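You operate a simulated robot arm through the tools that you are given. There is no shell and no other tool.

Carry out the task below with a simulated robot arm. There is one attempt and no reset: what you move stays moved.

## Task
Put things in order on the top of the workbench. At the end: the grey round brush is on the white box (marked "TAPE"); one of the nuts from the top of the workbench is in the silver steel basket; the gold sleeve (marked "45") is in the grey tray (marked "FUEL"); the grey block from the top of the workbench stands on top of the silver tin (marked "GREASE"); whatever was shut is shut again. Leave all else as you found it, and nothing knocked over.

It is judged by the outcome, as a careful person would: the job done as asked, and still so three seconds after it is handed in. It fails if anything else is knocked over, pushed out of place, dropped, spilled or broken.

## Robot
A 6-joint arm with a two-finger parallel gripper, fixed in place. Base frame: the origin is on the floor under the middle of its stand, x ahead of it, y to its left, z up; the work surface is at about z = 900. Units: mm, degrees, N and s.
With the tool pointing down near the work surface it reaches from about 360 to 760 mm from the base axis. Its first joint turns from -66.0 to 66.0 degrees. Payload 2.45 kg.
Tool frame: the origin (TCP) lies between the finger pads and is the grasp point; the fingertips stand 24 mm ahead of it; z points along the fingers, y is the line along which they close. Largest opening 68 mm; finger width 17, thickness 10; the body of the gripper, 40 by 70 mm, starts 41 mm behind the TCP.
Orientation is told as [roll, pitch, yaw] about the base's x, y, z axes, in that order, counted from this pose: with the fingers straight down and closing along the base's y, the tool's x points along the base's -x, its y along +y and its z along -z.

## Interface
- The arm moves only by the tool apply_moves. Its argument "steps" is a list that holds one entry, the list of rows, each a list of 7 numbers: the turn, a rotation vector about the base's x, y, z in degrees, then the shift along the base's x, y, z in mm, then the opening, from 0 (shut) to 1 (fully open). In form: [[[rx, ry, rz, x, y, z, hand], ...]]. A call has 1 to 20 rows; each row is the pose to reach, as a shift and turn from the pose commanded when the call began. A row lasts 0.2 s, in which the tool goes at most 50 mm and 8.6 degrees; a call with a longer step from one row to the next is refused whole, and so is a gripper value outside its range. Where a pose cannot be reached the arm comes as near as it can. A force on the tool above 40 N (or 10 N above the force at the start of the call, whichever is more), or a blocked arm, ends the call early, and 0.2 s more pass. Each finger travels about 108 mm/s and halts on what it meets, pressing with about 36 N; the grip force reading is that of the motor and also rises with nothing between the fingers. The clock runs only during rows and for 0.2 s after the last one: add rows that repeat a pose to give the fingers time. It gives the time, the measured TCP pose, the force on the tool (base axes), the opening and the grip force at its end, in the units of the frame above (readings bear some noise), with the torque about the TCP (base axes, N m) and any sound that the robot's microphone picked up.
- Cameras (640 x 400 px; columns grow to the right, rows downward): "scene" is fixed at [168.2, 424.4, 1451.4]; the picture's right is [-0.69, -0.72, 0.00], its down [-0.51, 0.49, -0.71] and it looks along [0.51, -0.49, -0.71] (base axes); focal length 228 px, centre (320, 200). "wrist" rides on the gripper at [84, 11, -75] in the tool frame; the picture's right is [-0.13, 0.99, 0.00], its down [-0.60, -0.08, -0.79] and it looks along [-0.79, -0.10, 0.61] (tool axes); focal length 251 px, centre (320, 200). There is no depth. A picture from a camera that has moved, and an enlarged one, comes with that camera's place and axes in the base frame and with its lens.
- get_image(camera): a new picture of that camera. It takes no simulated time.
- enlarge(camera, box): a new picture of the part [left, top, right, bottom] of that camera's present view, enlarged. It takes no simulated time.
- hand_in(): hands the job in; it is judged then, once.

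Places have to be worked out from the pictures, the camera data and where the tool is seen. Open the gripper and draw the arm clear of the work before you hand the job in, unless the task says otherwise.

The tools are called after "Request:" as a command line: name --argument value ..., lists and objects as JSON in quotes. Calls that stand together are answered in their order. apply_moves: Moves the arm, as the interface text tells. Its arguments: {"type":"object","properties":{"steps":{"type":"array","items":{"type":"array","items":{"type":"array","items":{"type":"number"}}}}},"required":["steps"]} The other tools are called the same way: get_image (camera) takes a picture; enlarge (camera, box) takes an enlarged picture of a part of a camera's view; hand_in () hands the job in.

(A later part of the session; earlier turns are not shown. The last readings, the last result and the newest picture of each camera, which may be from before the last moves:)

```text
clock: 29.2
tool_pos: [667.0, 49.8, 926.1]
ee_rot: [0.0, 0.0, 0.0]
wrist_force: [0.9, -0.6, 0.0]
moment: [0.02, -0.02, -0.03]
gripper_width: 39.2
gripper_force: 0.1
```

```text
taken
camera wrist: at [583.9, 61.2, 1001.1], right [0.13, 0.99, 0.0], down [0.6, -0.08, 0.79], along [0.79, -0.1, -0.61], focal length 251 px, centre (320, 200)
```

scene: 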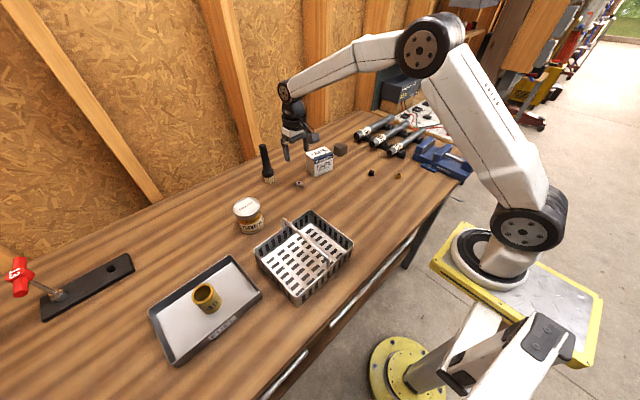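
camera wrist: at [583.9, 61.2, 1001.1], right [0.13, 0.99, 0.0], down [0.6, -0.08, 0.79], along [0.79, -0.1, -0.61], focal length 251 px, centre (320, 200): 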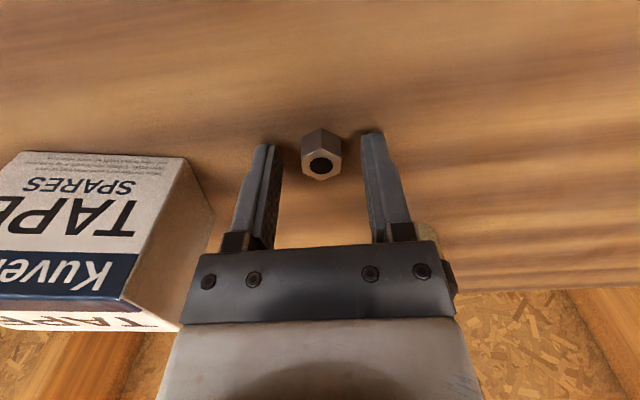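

The nut sits between the fingers. I'll close and lift.

Request:
apply_moves --steps '[[[0, 0, 0, 0, 0, 0, 0.2], [0, 0, 0, 0, 0, 0, 0.1], [0, 0, 0, 0, 0, 0, 0.1], [0, 0, 0, 0, 0, 0, 0.1], [0, 0, 0, 0, 0, 10, 0.1], [0, 0, 0, 0, 0, 50, 0.1], [0, 0, 0, 0, 0, 90, 0.1], [0, 0, 0, 0, 0, 128, 0.1]]]'

Request:
get_image --camera "wrist"

Request:
enlarge --camera "scene" --box '[240, 195, 370, 310]'

```text
clock: 31.0
tool_pos: [665.6, 52.4, 1054.0]
ee_rot: [0.0, 0.1, 0.0]
wrist_force: [0.3, -0.2, -1.5]
moment: [-0.01, -0.05, 0.01]
gripper_width: 17.7
gripper_force: 36.4
```

```text
taken
camera wrist: at [582.9, 63.7, 1128.9], right [0.13, 0.99, 0.0], down [0.6, -0.08, 0.79], along [0.79, -0.1, -0.61], focal length 251 px, centre (320, 200)
```

wrist: 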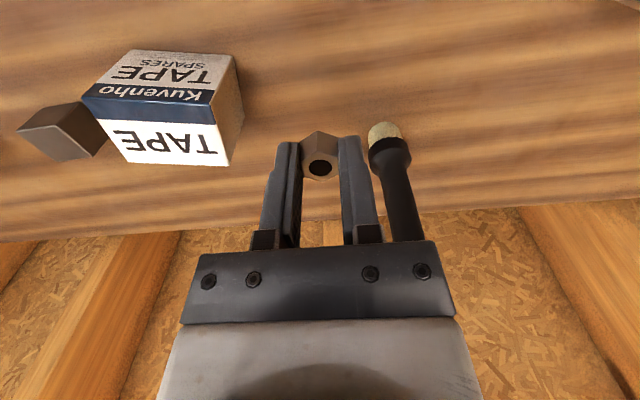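

```text
3.48 times, centred on (305, 252) of scene
camera zoom: at [168.2, 424.4, 1451.4], right [-0.69, -0.72, 0.0], down [-0.51, 0.49, -0.71], along [0.51, -0.49, -0.71], focal length 794 px, centre (372, 17)
```

zoom: 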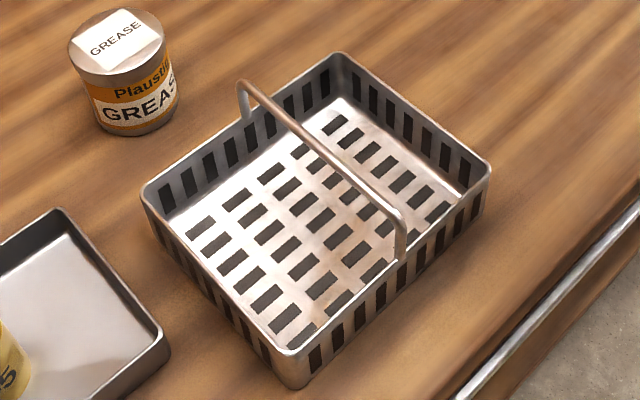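

The nut is held at 17.7 mm. The basket spans x 346–513, y 134–323 with its rim near z=958 and its handle along y≈228, so I'll bring the nut over the right half at (440, 176).

Request:
apply_moves --steps '[[[0, 0, 0, -38, 20, 20, 0.1], [0, 0, 0, -76, 41, 20, 0.1], [0, 0, 0, -114, 62, 20, 0.1], [0, 0, 0, -152, 83, 20, 0.1], [0, 0, 0, -190, 104, 20, 0.1], [0, 0, 0, -227, 125, 20, 0.1], [0, 0, 0, -227, 125, 0, 0.1], [0, 0, 0, -227, 125, 0, 0.1]]]'

Request:
get_image --camera "wrist"

Request:
get_image --camera "scene"

```text
clock: 32.8
tool_pos: [440.1, 176.9, 1053.0]
ee_rot: [0.0, 0.0, 0.1]
wrist_force: [-0.1, -0.5, -0.1]
moment: [-0.02, 0.03, 0.02]
gripper_width: 17.8
gripper_force: 36.5
```

```text
taken
camera wrist: at [357.5, 187.6, 1128.0], right [0.13, 0.99, 0.0], down [0.6, -0.08, 0.79], along [0.79, -0.1, -0.61], focal length 251 px, centre (320, 200)
```

wrist: 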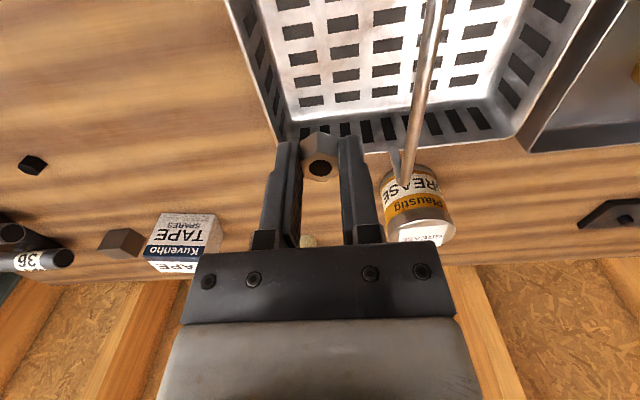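

```text
taken
```

scene: 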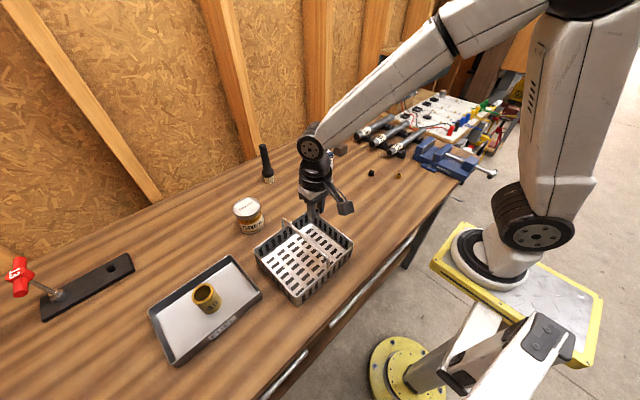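

The handle reads y≈230 and the right rim y≈138, so the tool fits between them at y≈179. I'll lower the nut slowly toward the basket floor.

Request:
apply_moves --steps '[[[0, 0, 0, 0, 3, -40, 0.1], [0, 0, 0, 0, 3, -80, 0.1], [0, 0, 0, 0, 3, -105, 0.1], [0, 0, 0, 0, 3, -118, 0.1], [0, 0, 0, 0, 3, -120, 0.1], [0, 0, 0, 0, 3, -120, 0.1]]]'

Request:
get_image --camera "wrist"

Request:
enlarge --camera "scene" --box '[240, 170, 370, 310]'

```text
clock: 34.2
tool_pos: [440.6, 177.5, 934.8]
ee_rot: [0.0, 0.0, 0.0]
wrist_force: [-0.3, -0.2, 0.8]
moment: [-0.01, 0.0, 0.0]
gripper_width: 17.9
gripper_force: 36.1
```

```text
taken
camera wrist: at [356.8, 190.2, 1009.4], right [0.13, 0.99, 0.0], down [0.6, -0.08, 0.79], along [0.79, -0.1, -0.61], focal length 251 px, centre (320, 200)
```

wrist: 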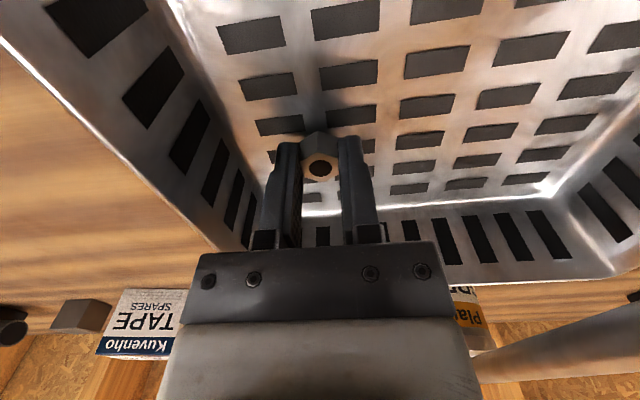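

```text
2.86 times, centred on (305, 240) of scene
camera zoom: at [168.2, 424.4, 1451.4], right [-0.69, -0.72, 0.0], down [-0.51, 0.49, -0.71], along [0.51, -0.49, -0.71], focal length 652 px, centre (363, 86)
```

zoom: 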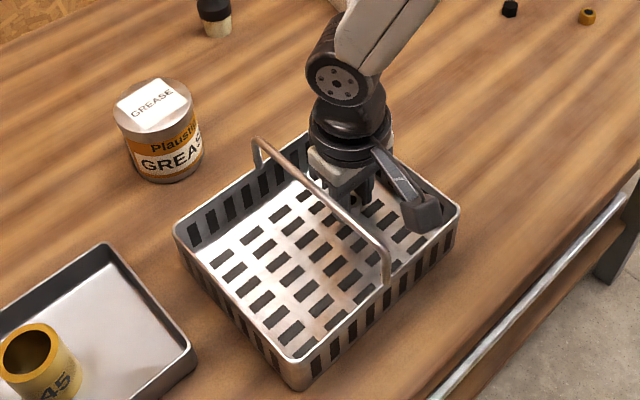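

Clear all round. I'll lower in small steps to find the floor.

Request:
apply_moves --steps '[[[0, 0, 0, 0, 0, -2, 0.1], [0, 0, 0, 0, 0, -4, 0.1], [0, 0, 0, 0, 0, -4, 0.1]]]'

```text
clock: 35.0
tool_pos: [439.6, 178.5, 930.0]
ee_rot: [0.0, 0.0, 0.0]
wrist_force: [0.8, 0.3, 0.5]
moment: [-0.01, 0.01, 0.02]
gripper_width: 17.4
gripper_force: 35.8
```

Request:
apply_moves --steps '[[[0, 0, 0, 0, 0, -1, 0.1], [0, 0, 0, 0, 0, -2, 0.1], [0, 0, 0, 0, 0, -2, 0.1]]]'

```text
clock: 35.8
tool_pos: [440.9, 178.5, 929.4]
ee_rot: [0.1, 0.0, -0.1]
wrist_force: [-5.1, -7.1, 29.5]
moment: [-0.15, 0.18, -0.03]
gripper_width: 17.8
gripper_force: 35.9
```

The 29 N upward reading shows the nut is on the floor. I'll ease up 1 mm, open moderately and rise straight out.

Request:
apply_moves --steps '[[[0, 0, 0, 0, 0, 1, 0.1], [0, 0, 0, 0, 0, 1, 0.35], [0, 0, 0, 0, 0, 1, 0.45], [0, 0, 0, 0, 0, 1, 0.45], [0, 0, 0, 0, 0, 20, 0.45], [0, 0, 0, 0, 0, 60, 0.45], [0, 0, 0, 0, 0, 100, 0.45], [0, 0, 0, 0, 0, 140, 0.45], [0, 0, 0, 0, 0, 140, 0.45]]]'

Request:
get_image --camera "wrist"

Request:
enlarge --camera "scene" --box '[240, 170, 370, 310]'

```text
clock: 37.8
tool_pos: [439.7, 180.7, 1069.3]
ee_rot: [-0.1, 0.0, 0.0]
wrist_force: [0.6, -0.6, -0.3]
moment: [-0.01, -0.01, 0.0]
gripper_width: 30.4
gripper_force: 0.0
```

```text
taken
camera wrist: at [356.5, 192.2, 1143.3], right [0.13, 0.99, 0.0], down [0.6, -0.08, 0.79], along [0.79, -0.1, -0.61], focal length 251 px, centre (320, 200)
```

wrist: 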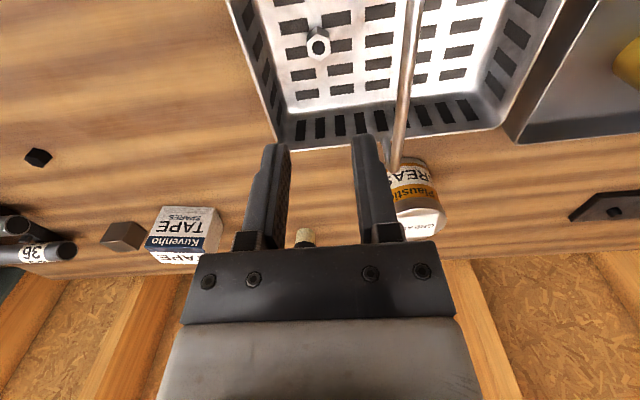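

```text
2.86 times, centred on (305, 240) of scene
camera zoom: at [168.2, 424.4, 1451.4], right [-0.69, -0.72, 0.0], down [-0.51, 0.49, -0.71], along [0.51, -0.49, -0.71], focal length 652 px, centre (363, 86)
```

zoom: 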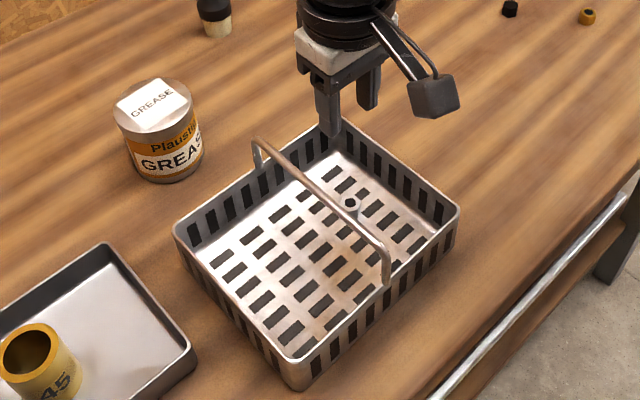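

The nut stands in the basket. Next is the grey block near (700, -208); I'll travel high to it and look from above.

Request:
apply_moves --steps '[[[0, 0, 0, 0, 0, 45, 0.8], [0, 0, 0, 25, -39, 60, 1], [0, 0, 0, 50, -78, 60, 1], [0, 0, 0, 75, -117, 60, 1], [0, 0, 0, 100, -156, 60, 1], [0, 0, 0, 125, -195, 60, 1], [0, 0, 0, 150, -234, 60, 1], [0, 0, 0, 175, -273, 60, 1], [0, 0, 0, 200, -312, 60, 1], [0, 0, 0, 225, -351, 60, 1], [0, 0, 0, 248, -385, 60, 1], [0, 0, 0, 248, -385, 20, 1], [0, 0, 0, 248, -385, 20, 1]]]'

Request:
get_image --camera "wrist"

Request:
enlarge --camera "wrist" --box '[220, 0, 420, 125]'

Request:
get_image --camera "scene"

```text
clock: 40.6
tool_pos: [689.8, -205.4, 1087.4]
ee_rot: [0.1, 0.0, -0.1]
wrist_force: [-1.6, 0.0, -0.3]
moment: [0.04, -0.01, -0.01]
gripper_width: 68.2
gripper_force: 0.0
```

```text
taken
camera wrist: at [607.1, -192.9, 1161.9], right [0.13, 0.99, 0.0], down [0.6, -0.08, 0.79], along [0.79, -0.1, -0.61], focal length 251 px, centre (320, 200)
```

wrist: 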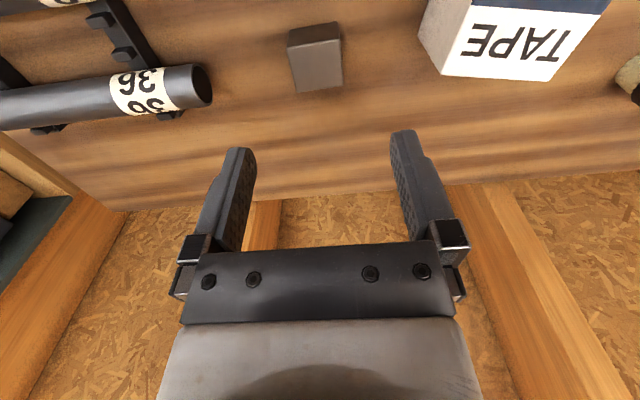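

```text
3.20 times, centred on (320, 62) of wrist
camera zoom: at [607.1, -192.9, 1161.9], right [0.13, 0.99, 0.0], down [0.6, -0.08, 0.79], along [0.79, -0.1, -0.61], focal length 805 px, centre (320, 640)
```

zoom: 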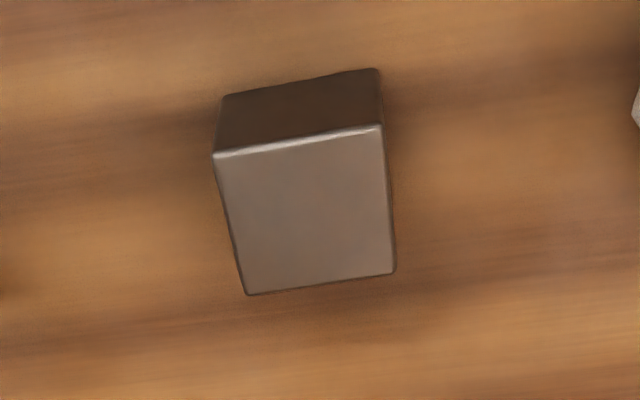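

```text
taken
```

scene: 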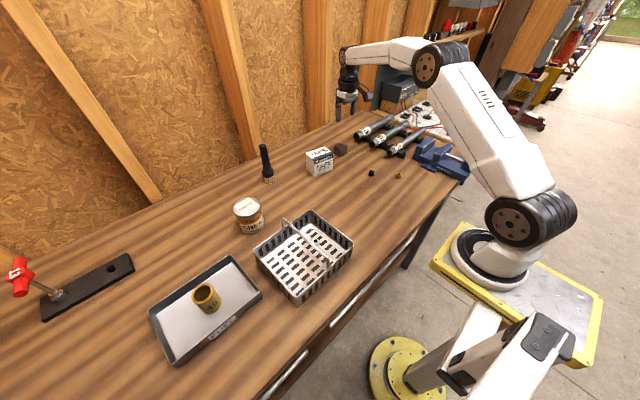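

The block's top face is about 43 × 38 mm, centred at (709, -209), with its top near z=938. I'll descend over it with the fingers open.

Request:
apply_moves --steps '[[[0, 0, 0, 21, -3, -30, 1], [0, 0, 0, 21, -3, -75, 1], [0, 0, 0, 21, -3, -110, 1], [0, 0, 0, 21, -3, -110, 1]]]'

Request:
get_image --camera "wrist"

```text
clock: 41.6
tool_pos: [710.8, -209.6, 977.4]
ee_rot: [0.1, 0.0, 0.0]
wrist_force: [0.0, -0.1, 0.2]
moment: [0.04, -0.01, 0.04]
gripper_width: 67.9
gripper_force: 0.0
```

```text
taken
camera wrist: at [627.5, -197.1, 1052.9], right [0.13, 0.99, 0.0], down [0.6, -0.08, 0.79], along [0.79, -0.1, -0.61], focal length 251 px, centre (320, 200)
```

wrist: 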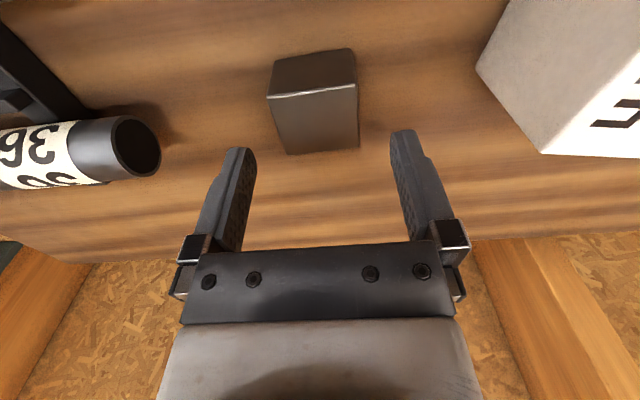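

The block is centred between the fingers. I'll go down to z≈928 and close on it.

Request:
apply_moves --steps '[[[0, 0, 0, 0, 0, -30, 1], [0, 0, 0, 0, 0, -50, 1], [0, 0, 0, 0, 0, -50, 1], [0, 0, 0, 0, 0, -50, 0.5], [0, 0, 0, 0, 0, -50, 0.4], [0, 0, 0, 0, 0, -50, 0.4], [0, 0, 0, 0, 0, -50, 0.4]]]'

Request:
get_image --camera "wrist"

```text
clock: 43.2
tool_pos: [709.9, -208.4, 925.5]
ee_rot: [0.0, -0.1, 0.0]
wrist_force: [0.6, -1.1, -0.3]
moment: [0.04, -0.1, -0.05]
gripper_width: 45.3
gripper_force: 35.9
```

```text
taken
camera wrist: at [627.0, -197.6, 1002.0], right [0.13, 0.99, 0.0], down [0.6, -0.08, 0.79], along [0.79, -0.1, -0.61], focal length 251 px, centre (320, 200)
```

wrist: 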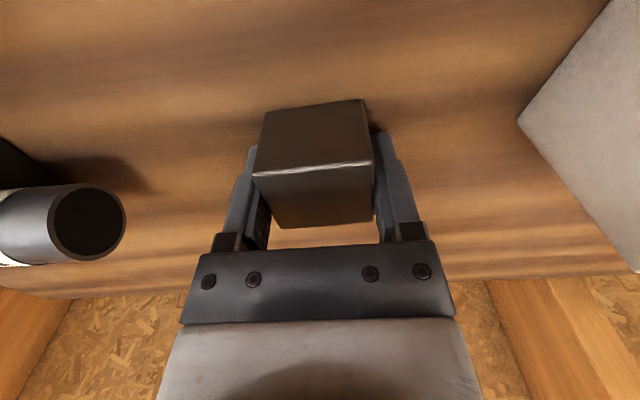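

The block is gripped at 45 mm. I'll lift it and carry it at about z=1130 to beside the tin for a measuring look.

Request:
apply_moves --steps '[[[0, 0, 0, 0, 0, 15, 0.4], [0, 0, 0, 0, 0, 60, 0.4], [0, 0, 0, 0, 0, 105, 0.4], [0, 0, 0, 0, 0, 150, 0.4], [0, 0, 0, 0, 0, 195, 0.4], [0, 0, 0, -10, 44, 205, 0.4], [0, 0, 0, -20, 88, 205, 0.4], [0, 0, 0, -30, 132, 205, 0.4], [0, 0, 0, -40, 176, 205, 0.4], [0, 0, 0, -50, 220, 205, 0.4], [0, 0, 0, -60, 264, 205, 0.4], [0, 0, 0, -70, 308, 205, 0.4], [0, 0, 0, -80, 352, 205, 0.4], [0, 0, 0, -90, 396, 205, 0.4], [0, 0, 0, -98, 440, 205, 0.4], [0, 0, 0, -104, 484, 205, 0.4], [0, 0, 0, -104, 484, 205, 0.4]]]'

Request:
get_image --camera "wrist"

Request:
enlarge --camera "wrist" --box '[240, 0, 400, 130]'

Request:
get_image --camera "scene"

```text
clock: 46.8
tool_pos: [605.0, 274.7, 1132.6]
ee_rot: [0.0, 0.0, 0.1]
wrist_force: [-0.2, -0.4, -6.0]
moment: [0.02, -0.01, 0.0]
gripper_width: 45.2
gripper_force: 36.4
```

```text
taken
camera wrist: at [521.8, 286.1, 1206.9], right [0.13, 0.99, 0.0], down [0.6, -0.08, 0.79], along [0.79, -0.1, -0.61], focal length 251 px, centre (320, 200)
```

wrist: 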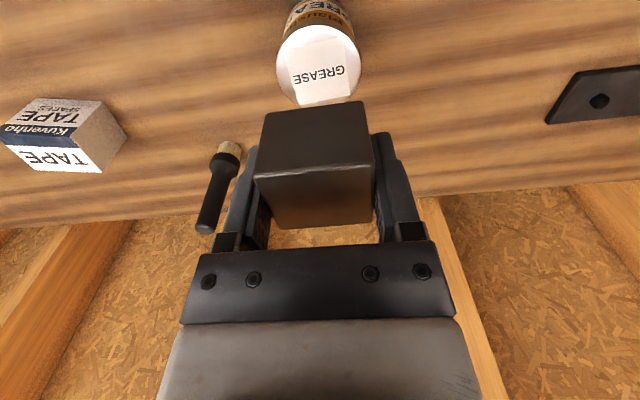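

```text
3.08 times, centred on (320, 65) of wrist
camera zoom: at [521.8, 286.1, 1206.9], right [0.13, 0.99, 0.0], down [0.6, -0.08, 0.79], along [0.79, -0.1, -0.61], focal length 774 px, centre (320, 615)
```

zoom: 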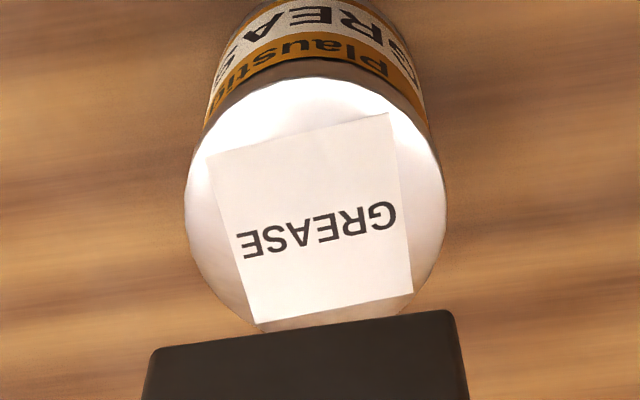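

```text
taken
```

scene: 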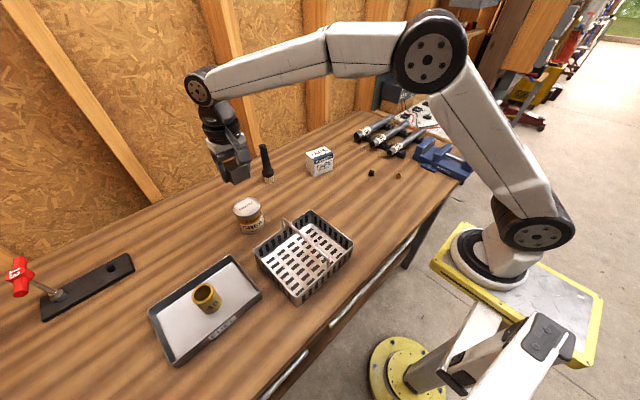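

The two views agree that the tin lid's centre is (622.6, 272), at z≈984, 73 mm across. I'll centre the block above it and lower to about 8 mm short of contact.

Request:
apply_moves --steps '[[[0, 0, 0, 17.5, -3, -20, 0.4], [0, 0, 0, 17.5, -3, -60, 0.4], [0, 0, 0, 17.5, -3, -95, 0.4], [0, 0, 0, 17.5, -3, -112, 0.4], [0, 0, 0, 17.5, -3, -112, 0.4]]]'

Request:
get_image --camera "wrist"

Request:
enlarge --camera "scene" --box '[200, 140, 320, 250]'

```text
clock: 48.0
tool_pos: [623.3, 272.0, 1019.0]
ee_rot: [0.0, -0.1, 0.1]
wrist_force: [0.2, 0.6, -5.9]
moment: [0.01, -0.03, -0.03]
gripper_width: 44.9
gripper_force: 36.4
```

```text
taken
camera wrist: at [539.9, 283.9, 1094.2], right [0.13, 0.99, 0.0], down [0.6, -0.08, 0.79], along [0.79, -0.1, -0.61], focal length 251 px, centre (320, 200)
```

wrist: 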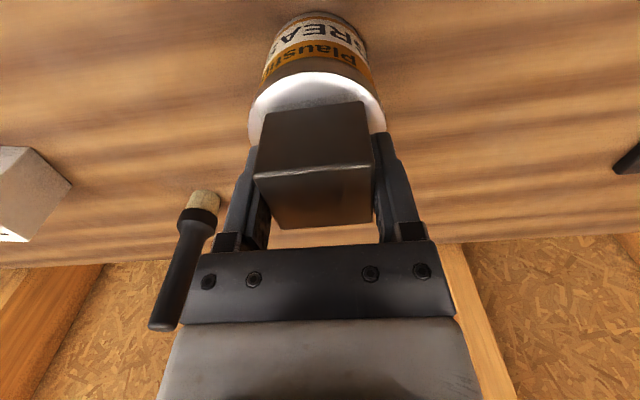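

```text
3.64 times, centred on (260, 195) of scene
camera zoom: at [168.4, 424.4, 1451.4], right [-0.69, -0.72, 0.0], down [-0.51, 0.49, -0.71], along [0.51, -0.49, -0.71], focal length 830 px, centre (538, 218)
```

zoom: 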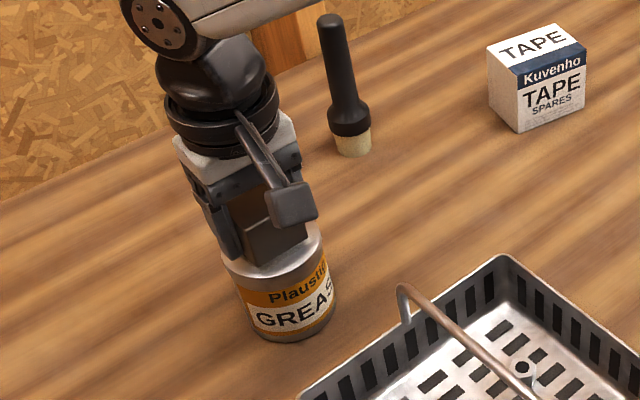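

The block is over the lid with its full 6 N weight still hanging. I'll lower it in small steps to contact.

Request:
apply_moves --steps '[[[0, 0, 0, 0, 0, -3, 0.4], [0, 0, 0, 0, 0, -6, 0.4], [0, 0, 0, 0, 0, -6, 0.4]]]'

```text
clock: 48.8
tool_pos: [623.9, 271.8, 1012.9]
ee_rot: [0.0, -0.1, 0.0]
wrist_force: [0.2, -0.4, -6.3]
moment: [0.04, 0.0, -0.02]
gripper_width: 45.2
gripper_force: 35.8
```

Request:
apply_moves --steps '[[[0, 0, 0, 0, 0, -1, 0.4], [0, 0, 0, 0, 0, -2, 0.4], [0, 0, 0, 0, 0, -2, 0.4]]]'

```text
clock: 49.6
tool_pos: [623.7, 270.1, 1012.2]
ee_rot: [0.0, -0.1, -0.1]
wrist_force: [-0.8, 0.0, -3.6]
moment: [0.01, -0.06, -0.01]
gripper_width: 45.3
gripper_force: 36.0
```

The load dropped from -6.3 to -3.6 N, so contact is beginning. One more millimetre in half steps.

Request:
apply_moves --steps '[[[0, 0, 0, 0, 0, -0.5, 0.4], [0, 0, 0, 0, 0, -0.5, 0.4]]]'

```text
clock: 50.2
tool_pos: [623.6, 272.0, 1012.1]
ee_rot: [0.0, -0.1, 0.0]
wrist_force: [0.2, 0.6, -0.9]
moment: [-0.02, 0.06, 0.0]
gripper_width: 45.0
gripper_force: 36.1
```

The block now rests on the lid. I'll open and rise straight up.

Request:
apply_moves --steps '[[[0, 0, 0, 0, 0, -0.3, 0.72], [0, 0, 0, 0, 0, -0.3, 0.85], [0, 0, 0, 0, 0, -0.3, 1], [0, 0, 0, 0, 0, 0, 1], [0, 0, 0, 0, 0, 15, 1], [0, 0, 0, 0, 0, 55, 1], [0, 0, 0, 0, 0, 100, 1], [0, 0, 0, 0, 0, 140, 1], [0, 0, 0, 0, 0, 140, 1]]]'

Request:
get_image --camera "wrist"

Request:
enlarge --camera "scene" --box '[200, 140, 320, 250]'

```text
clock: 52.2
tool_pos: [620.7, 270.5, 1153.1]
ee_rot: [0.0, -0.1, 0.0]
wrist_force: [0.4, 0.2, 0.1]
moment: [-0.01, 0.03, -0.03]
gripper_width: 67.9
gripper_force: 0.0
```

```text
taken
camera wrist: at [538.4, 281.7, 1229.2], right [0.13, 0.99, 0.0], down [0.6, -0.08, 0.79], along [0.79, -0.1, -0.61], focal length 251 px, centre (320, 200)
```

wrist: 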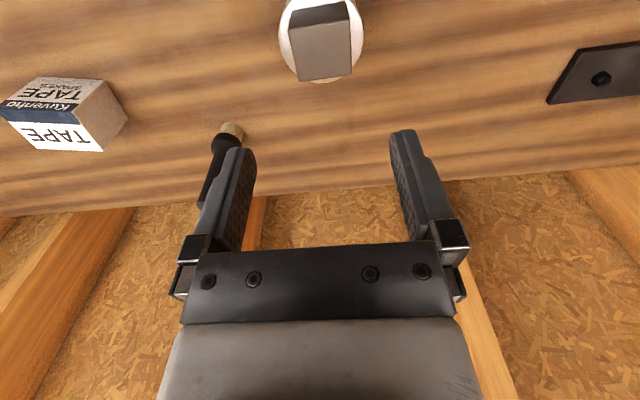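

```text
3.64 times, centred on (260, 195) of scene
camera zoom: at [168.2, 424.4, 1451.4], right [-0.69, -0.72, 0.0], down [-0.51, 0.49, -0.71], along [0.51, -0.49, -0.71], focal length 830 px, centre (538, 218)
```

zoom: 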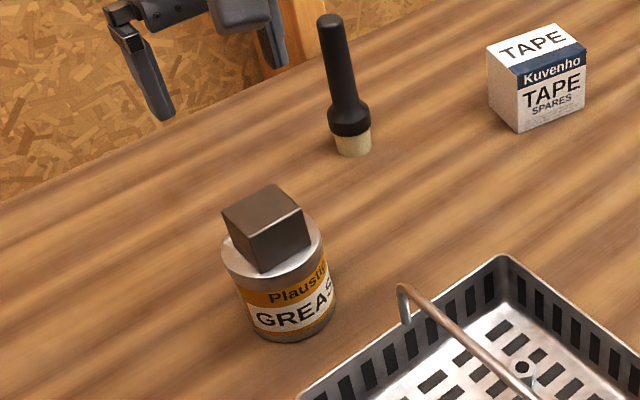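

Three items are in place: the block on the tin, the nut in the basket and the sleeve in the tray. The brush on the bench is clearly blacker than the grey block, so I'll check the drawers. First I'll move in front of the bench edge at x≈257 and descend a little for a good look at the fronts.

Request:
apply_moves --steps '[[[0, 0, 0, -45, 0, 0, 0.5], [0, 0, 0, -90, 0, 0, 0.5], [0, 0, 0, -135, 0, 0, 0.5], [0, 0, 0, -180, 0, 0, 0.5], [0, 0, 0, -225, 5, 0, 0.5], [0, 0, 0, -270, 10, 0, 0.5], [0, 0, 0, -315, 13, 0, 0.5], [0, 0, 0, -350, 13, 0, 0.5], [0, 0, 0, -365, 13, -40, 0.5], [0, 0, 0, -365, 13, -85, 0.5], [0, 0, 0, -365, 13, -130, 0.5], [0, 0, 0, -365, 13, -175, 0.5], [0, 0, 0, -365, 13, -220, 0.5], [0, 0, 0, -365, 13, -245, 0.5], [0, 0, 0, -365, 13, -245, 0.5]]]'

Request:
get_image --camera "wrist"

Request:
get_image --camera "scene"

```text
clock: 55.4
tool_pos: [257.2, 283.2, 906.6]
ee_rot: [0.0, 0.1, 0.0]
wrist_force: [0.4, 0.4, 0.3]
moment: [0.02, 0.01, 0.0]
gripper_width: 34.2
gripper_force: 0.1
```

```text
taken
camera wrist: at [173.6, 294.8, 981.8], right [0.13, 0.99, 0.0], down [0.6, -0.08, 0.79], along [0.79, -0.1, -0.61], focal length 251 px, centre (320, 200)
```

wrist: 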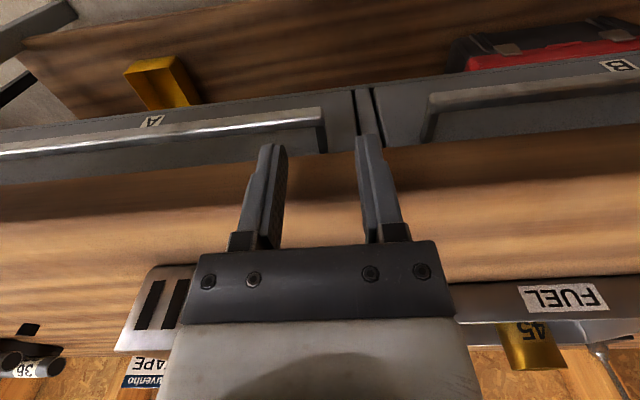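

```text
taken
```

scene: 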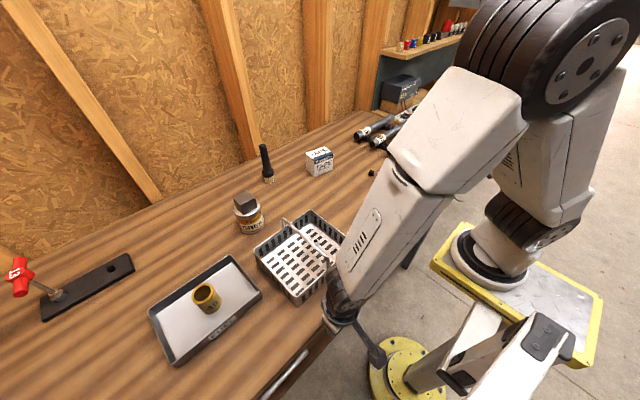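

The drawers carry labels: "A" on the right one and "B" on the left. I'll enlarge for the bar, front and slab geometry.

Request:
enlarge --camera "wrist" --box '[260, 60, 460, 190]'

Request:
enlarge --camera "wrist" --box '[0, 80, 340, 220]'

Request:
enlarge --camera "wrist" --box '[400, 10, 640, 160]'

```text
3.08 times, centred on (360, 125) of wrist
camera zoom: at [173.6, 294.8, 981.8], right [0.13, 0.99, 0.0], down [0.6, -0.08, 0.79], along [0.79, -0.1, -0.61], focal length 774 px, centre (197, 431)
```

zoom: 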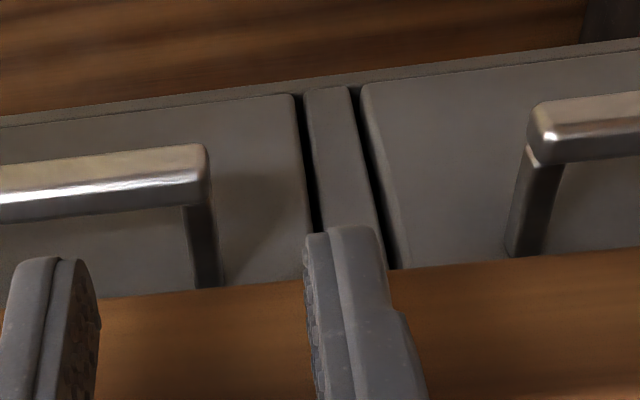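

```text
1.88 times, centred on (170, 150) of wrist
camera zoom: at [173.6, 294.8, 981.8], right [0.13, 0.99, 0.0], down [0.6, -0.08, 0.79], along [0.79, -0.1, -0.61], focal length 473 px, centre (602, 294)
```

zoom: 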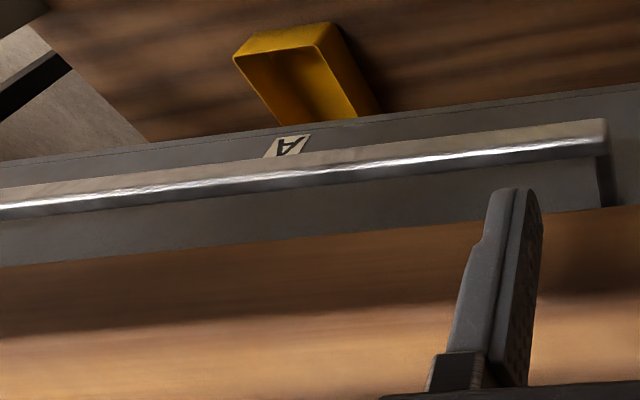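

```text
2.67 times, centred on (520, 85) of wrist
camera zoom: at [173.6, 294.8, 981.8], right [0.13, 0.99, 0.0], down [0.6, -0.08, 0.79], along [0.79, -0.1, -0.61], focal length 670 px, centre (-213, 507)
```

zoom: 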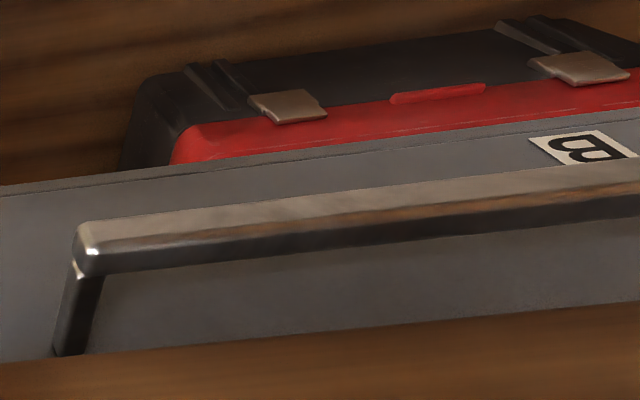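

The bar section is about x 277–286, z 816–829; the slab's lower front edge is at (281, 861); and the drawer front stands 25–30 mm behind the bar. Before planning a tilted approach I'll look closely at the fixed parts around the robot's stand.

Request:
enlarge --camera "scene" --box '[420, 280, 620, 400]'

Request:
enlarge --camera "scene" --box '[420, 160, 620, 300]'

```text
3.20 times, centred on (520, 340) of scene
camera zoom: at [168.2, 424.4, 1451.4], right [-0.69, -0.72, 0.0], down [-0.51, 0.49, -0.71], along [0.51, -0.49, -0.71], focal length 730 px, centre (-320, -248)
```

zoom: 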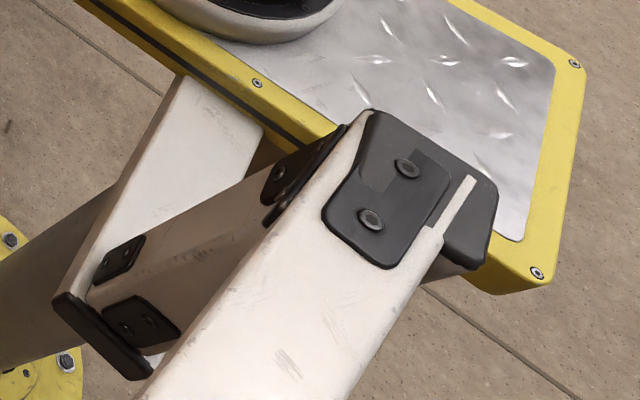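

```text
2.86 times, centred on (520, 230) of scene
camera zoom: at [168.2, 424.4, 1451.4], right [-0.69, -0.72, 0.0], down [-0.51, 0.49, -0.71], along [0.51, -0.49, -0.71], focal length 652 px, centre (-251, 114)
```

zoom: 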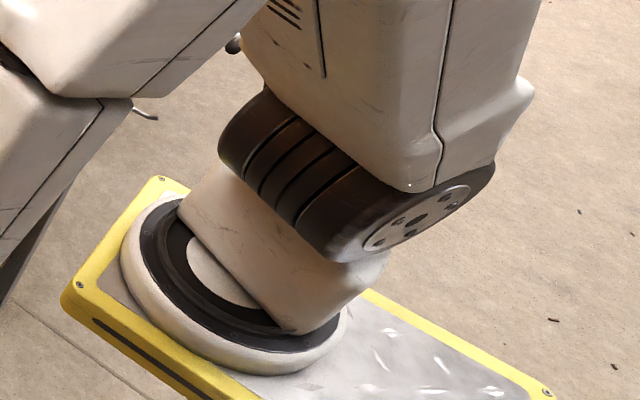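

The stand's beams sit at x≤0 beside the plate, so the space before drawer A is free. To hook bar A, the wrist must come in close and low near y≈130–150. I'll first test that inner region with the tool vertical, in free space in front of the slab.

Request:
apply_moves --steps '[[[0, 0, 0, -6, -30, 0, 0.35], [0, 0, 0, -10, -65, 0, 0.35], [0, 0, 0, -12, -100, 0, 0.35], [0, 0, 0, -12, -135, 0, 0.35], [0, 0, 0, -12, -135, -25, 0.35], [0, 0, 0, -12, -135, -25, 0.35]]]'

Request:
get_image --camera "scene"

Request:
get_image --camera "wrist"

```text
clock: 56.8
tool_pos: [257.0, 162.3, 872.6]
ee_rot: [0.0, 0.1, 0.1]
wrist_force: [-0.1, 0.0, -0.1]
moment: [0.02, -0.02, 0.02]
gripper_width: 23.7
gripper_force: 0.1
out of reach, approached as far as the arm can: row 3, 4, 5, 6
```

```text
taken
```

scene: 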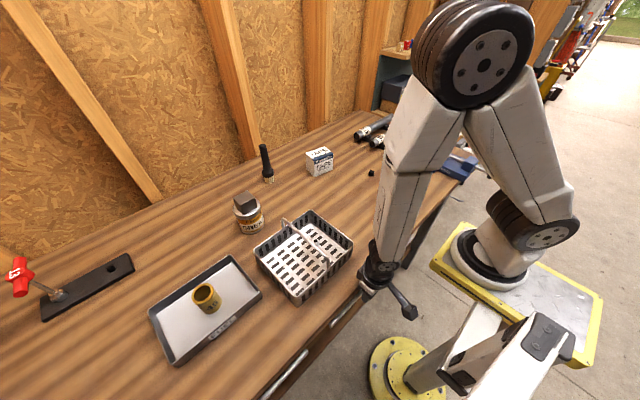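

```text
taken
camera wrist: at [174.1, 174.2, 948.5], right [0.13, 0.99, 0.0], down [0.6, -0.08, 0.79], along [0.79, -0.1, -0.61], focal length 251 px, centre (320, 200)
```

wrist: 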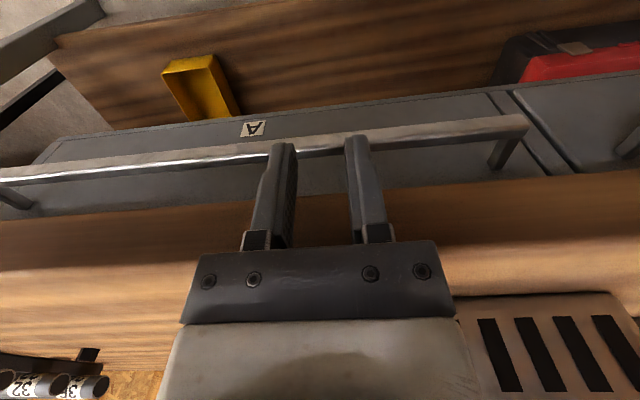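

The arm's inner limit shows up here: it stopped at (257, 162, 873). A steep hook under the slab is at the edge of its reach, so I'll try a gentler way. With the tips closed and tilted about 15–20°, I'll rest them on the bar's top and draw the drawer out a little by friction. First I'll take a hover pose just in front of bar A.

Request:
apply_moves --steps '[[[0, 0, 0, 0, 14, 12, 0.1], [0, 0, 0, 0, 28, 17, 0], [0, -8, 0, 2, 28, 8, 0], [0, -15, 0, 6.8, 28, -7.6, 0], [0, -15, 0, 6.8, 28, -7.6, 0]]]'

Request:
get_image --camera "wrist"

Request:
enlarge --camera "scene" --box '[330, 210, 450, 330]'

```text
clock: 58.0
tool_pos: [265.9, 189.3, 888.6]
ee_rot: [-6.1, -12.8, -2.2]
wrist_force: [-11.6, -5.9, 4.0]
moment: [-0.22, 0.13, -0.07]
gripper_width: 0.0
gripper_force: 23.4
out of reach, approached as far as the arm can: row 3, 4, 5
```

```text
taken
camera wrist: at [169.4, 213.1, 942.5], right [0.19, 0.98, -0.07], down [0.41, -0.01, 0.91], along [0.89, -0.2, -0.41], focal length 251 px, centre (320, 200)
```

wrist: 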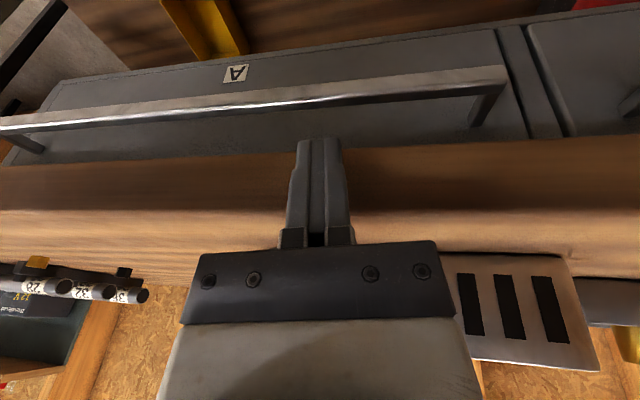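

```text
3.33 times, centred on (390, 270) of scene
camera zoom: at [167.9, 424.2, 1451.5], right [-0.69, -0.72, 0.0], down [-0.51, 0.49, -0.71], along [0.51, -0.49, -0.71], focal length 760 px, centre (87, -33)
```

zoom: 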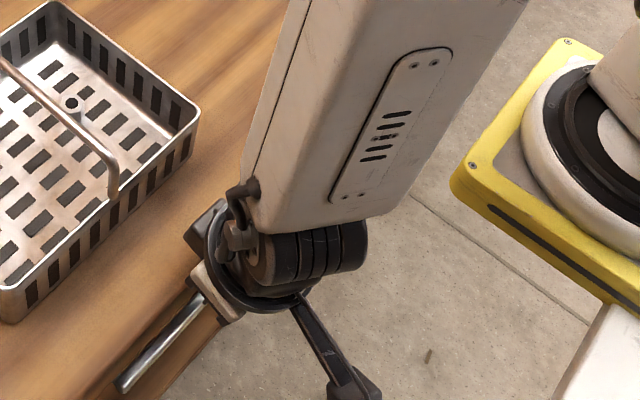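

The tilted pose was not reachable at y=190, since the wrist comes too close to the base, and the body touched the slab lightly. I'll return to vertical, clear of the slab, and slightly further left at y≈205.

Request:
apply_moves --steps '[[[3.2, 6.3, 1.4, -6, 10, 8, 0], [6.35, 12.68, 2.88, -11, 16, 12, 0], [6.35, 12.68, 2.88, -11, 16, 12, 0]]]'

Request:
get_image --camera "wrist"

```text
clock: 58.8
tool_pos: [263.6, 224.4, 901.7]
ee_rot: [5.3, -3.1, 1.7]
wrist_force: [0.7, -0.1, -0.2]
moment: [0.01, 0.02, -0.04]
gripper_width: 0.0
gripper_force: 23.2
out of reach, approached as far as the arm can: row 2
```

```text
taken
camera wrist: at [176.3, 226.2, 973.2], right [0.09, 0.99, 0.1], down [0.56, -0.13, 0.82], along [0.82, -0.02, -0.57], focal length 251 px, centre (320, 200)
```

wrist: 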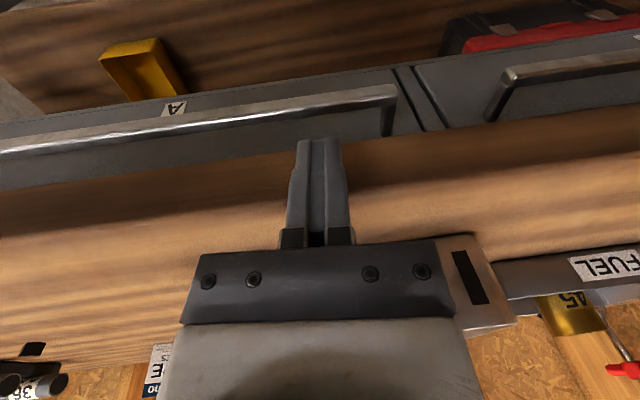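

Now free of contact at (263.6, 224.4, 901.7) with a small residual tilt. I'll level the tool exactly and step slightly back from the slab.

Request:
apply_moves --steps '[[[-5.35, 3.02, -1.84, -7.6, -5, 5, 0], [-5.35, 3.02, -1.84, -7.6, -5, 5, 0]]]'

```text
clock: 59.4
tool_pos: [263.4, 201.4, 893.8]
ee_rot: [2.4, -2.3, 0.1]
wrist_force: [0.1, 1.6, -0.2]
moment: [-0.03, 0.01, 0.0]
gripper_width: 0.3
gripper_force: 23.5
out of reach, approached as far as the arm can: row 1, 2
```

The solver is near its limits here, so I'll back out upward and outward to a well-conditioned place and re-level.

Request:
apply_moves --steps '[[[0, 0, 0, -2, 20, 40, 0], [0, 0, 0, -2, 40, 80, 0], [0, 0, 0, 5, 60, 120, 0], [0, 0, 0, 5, 60, 120, 0]]]'

Request:
get_image --camera "scene"

```text
clock: 59.8
tool_pos: [268.5, 205.9, 906.1]
ee_rot: [0.4, -6.5, 4.5]
wrist_force: [-12.0, 0.6, 10.5]
moment: [0.07, 0.14, -0.03]
gripper_width: 0.0
gripper_force: 23.0
out of reach, approached as far as the arm can: row 1
stopped in row 1: the force on the tool passed its limit at 118 N (the readings are from after the stop); the commanded pose is now the measured one
```

```text
taken
```

scene: 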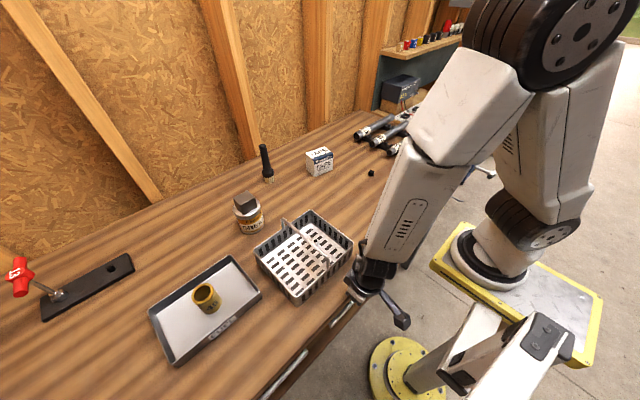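

The tool caught the slab's front edge and stopped at 118 N, with nothing displaced in the picture. I'll retreat in small steps, moving outward (+y) and up so the wrist gets away from its inner limit.

Request:
apply_moves --steps '[[[0, 0, 0, -1, 8, 4, 0], [0, 0, 0, -2, 16, 8, 0], [0, 0, 0, -3, 24, 12, 0]]]'

```text
clock: 60.6
tool_pos: [268.0, 230.1, 917.7]
ee_rot: [0.3, -6.6, 4.3]
wrist_force: [-0.2, -0.2, 0.6]
moment: [0.0, -0.03, -0.02]
gripper_width: 0.0
gripper_force: 23.1
```

Free again. I'll continue up and outward while levelling the tool.

Request:
apply_moves --steps '[[[0, 0, 0, 0, 12, 20, 0], [-0.3, 3.2, -2.2, 0, 22, 45, 0], [-0.65, 6.48, -4.42, 0, 30, 75, 0], [-0.65, 6.48, -4.42, 0, 40, 100, 0], [-0.65, 6.48, -4.42, 0, 40, 100, 0]]]'

Request:
get_image --camera "wrist"

Request:
get_image --camera "scene"

```text
clock: 61.8
tool_pos: [265.6, 271.6, 1019.2]
ee_rot: [-0.1, -0.1, -0.1]
wrist_force: [-0.1, -0.3, 0.0]
moment: [-0.05, 0.0, 0.02]
gripper_width: 0.0
gripper_force: 23.6
```

```text
taken
camera wrist: at [182.5, 282.4, 1094.0], right [0.13, 0.99, 0.0], down [0.6, -0.08, 0.79], along [0.79, -0.1, -0.61], focal length 251 px, centre (320, 200)
```

wrist: 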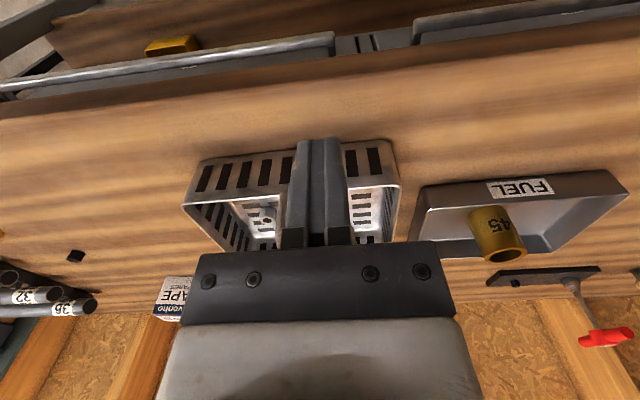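

```text
taken
```

scene: 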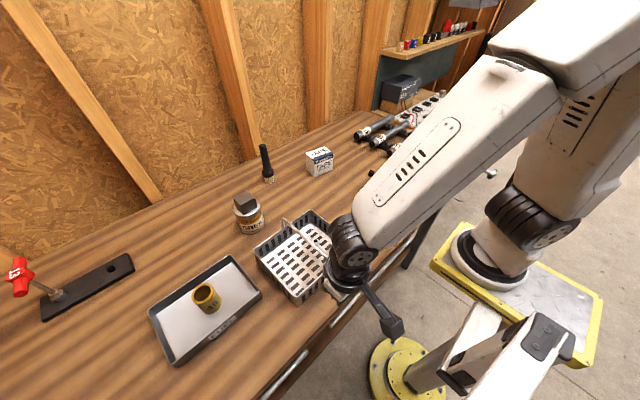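

Everything on the bench is intact and the tool is level at (265.6, 271.6, 1019). I'll approach again along a route that keeps the wrist in its workable band: descend at y≈265 first, tilt 10°, then slide to y≈205.

Request:
apply_moves --steps '[[[0, 0, 0, -7, -6, -45, 0], [0, 0, 0, -7, -6, -90, 0], [0, 0, 0, -7, -6, -129, 0], [0, -5, 0, -5.6, -21.6, -139, 0], [0, -10, 0, -3.6, -36.6, -151, 0], [0, -10, 0, -2.6, -51.6, -153, 0], [0, -10, 0, -2, -61.6, -153.6, 0], [0, -10, 0, -2, -61.6, -153.6, 0]]]'

Request:
get_image --camera "wrist"

```text
clock: 63.6
tool_pos: [268.1, 215.9, 873.6]
ee_rot: [-0.6, -9.7, 0.0]
wrist_force: [-3.5, -4.0, -1.0]
moment: [-0.05, 0.04, -0.04]
gripper_width: 0.2
gripper_force: 23.8
out of reach, approached as far as the arm can: row 4, 5, 6, 7, 8
```

```text
taken
camera wrist: at [174.0, 227.7, 932.8], right [0.13, 0.99, 0.01], down [0.46, -0.07, 0.89], along [0.88, -0.11, -0.46], focal length 251 px, centre (320, 200)
```

wrist: 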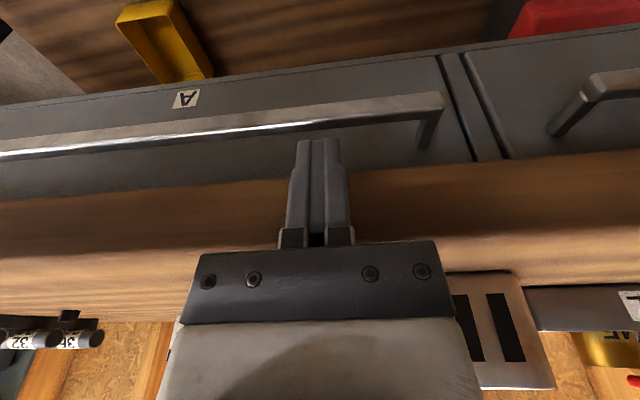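

Light contact again and still not the full pose, so the limit is not just distance. I'll look closely at the arm's posture before moving on.

Request:
get_image --camera "scene"

Request:
enlarge --camera "scene" --box '[320, 0, 640, 200]'

Request:
enlarge --camera "scene" --box '[320, 180, 480, 340]'

```text
taken
```

scene: 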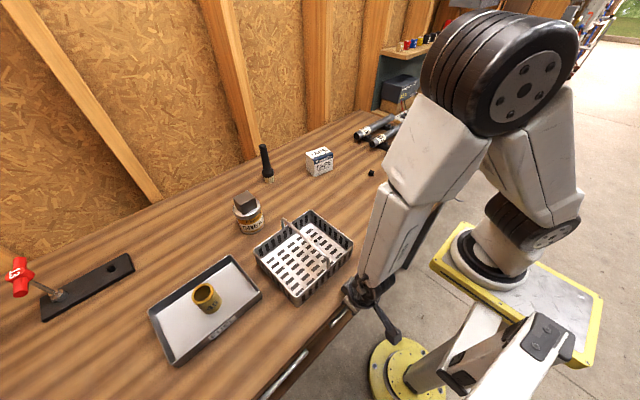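

```text
2.00 times, centred on (480, 100) of scene
camera zoom: at [168.1, 424.2, 1451.5], right [-0.69, -0.72, 0.0], down [-0.51, 0.49, -0.71], along [0.51, -0.49, -0.71], focal length 456 px, centre (0, 400)
```

zoom: 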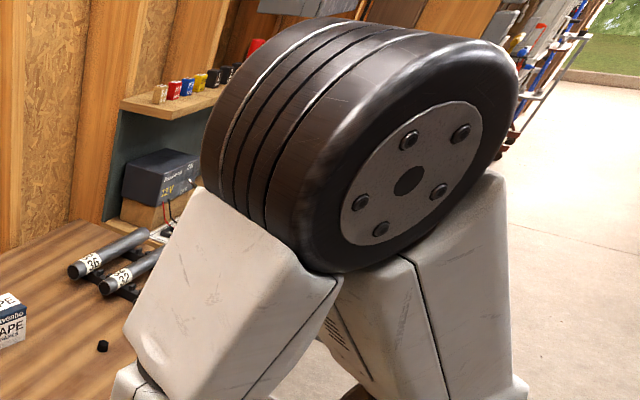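

```text
2.50 times, centred on (400, 260) of scene
camera zoom: at [168.1, 424.2, 1451.5], right [-0.69, -0.72, 0.0], down [-0.51, 0.49, -0.71], along [0.51, -0.49, -0.71], focal length 570 px, centre (120, 50)
```

zoom: 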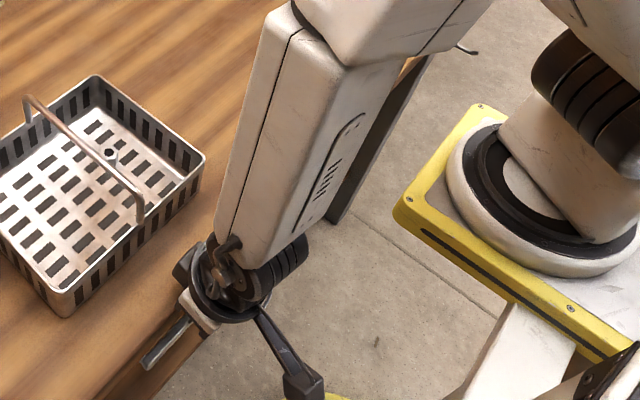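

The forearm is nearly in line with the tool here, a wrist singularity, which explains the poor tracking. I'll try small corrections from this pose: slightly back from the slab and down.

Request:
apply_moves --steps '[[[0, 0, 0, -2, 0, 0, 0], [0, 0, 0, -4, 0, -3, 0], [0, 0, 0, -4, 0, -6, 0]]]'

```text
clock: 64.4
tool_pos: [258.8, 212.7, 870.3]
ee_rot: [-2.4, -7.4, 0.0]
wrist_force: [0.5, 0.0, -0.3]
moment: [0.01, -0.03, 0.0]
gripper_width: 0.0
gripper_force: 23.5
out of reach, approached as far as the arm can: row 1, 2, 3
```

Free of contact now at (258.8, 212.7, 870). I'll test whether more tilt is possible here with small rotation steps, moving nothing else.

Request:
apply_moves --steps '[[[1, -2, 0, -2, 0, 0, 0], [2, -4, 0, -4, 0, 0, 0], [2.4, -5, 0, -4, 0, 0, 0], [2.4, -5, 0, -4, 0, 0, 0]]]'

Request:
enlarge --camera "scene" --box '[320, 100, 480, 340]'

```text
clock: 65.4
tool_pos: [265.9, 233.3, 891.2]
ee_rot: [1.7, -14.1, -0.3]
wrist_force: [-2.4, 0.2, 1.3]
moment: [0.0, 0.05, 0.0]
gripper_width: 0.0
gripper_force: 23.9
out of reach, approached as far as the arm can: row 1, 2, 3, 4
stopped in row 4: the force on the tool passed its limit at 41 N (the readings are from after the stop); the commanded pose is now the measured one
```

```text
1.67 times, centred on (400, 220) of scene
camera zoom: at [168.2, 424.4, 1451.4], right [-0.69, -0.72, 0.0], down [-0.51, 0.49, -0.71], along [0.51, -0.49, -0.71], focal length 380 px, centre (187, 167)
```

zoom: 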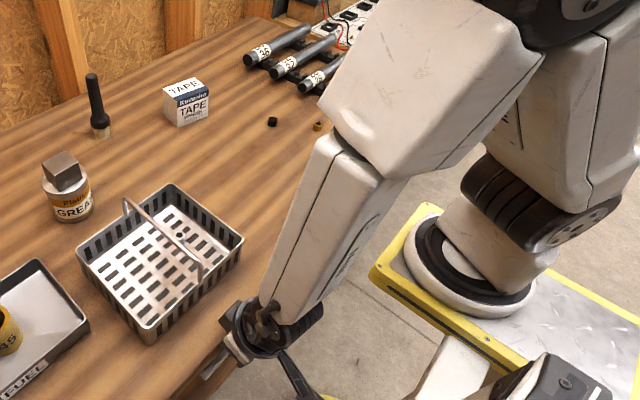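

The forearm roll has now turned, so a tilt of 14° is reached, with the finger just touching the slab front. I'll ease off the slab and move to y≈210 and down, keeping this tilt.

Request:
apply_moves --steps '[[[0, 0, 0, -2, -6, 0, 0], [0, 0, 0, -4, -12, -4, 0], [0, 0, 0, -4, -18, -9, 0]]]'

```text
clock: 66.2
tool_pos: [266.7, 224.7, 894.0]
ee_rot: [1.4, -13.8, -0.1]
wrist_force: [-11.8, 10.3, -5.3]
moment: [0.25, 0.32, 0.13]
gripper_width: 0.0
gripper_force: 23.9
out of reach, approached as far as the arm can: row 2, 3
```

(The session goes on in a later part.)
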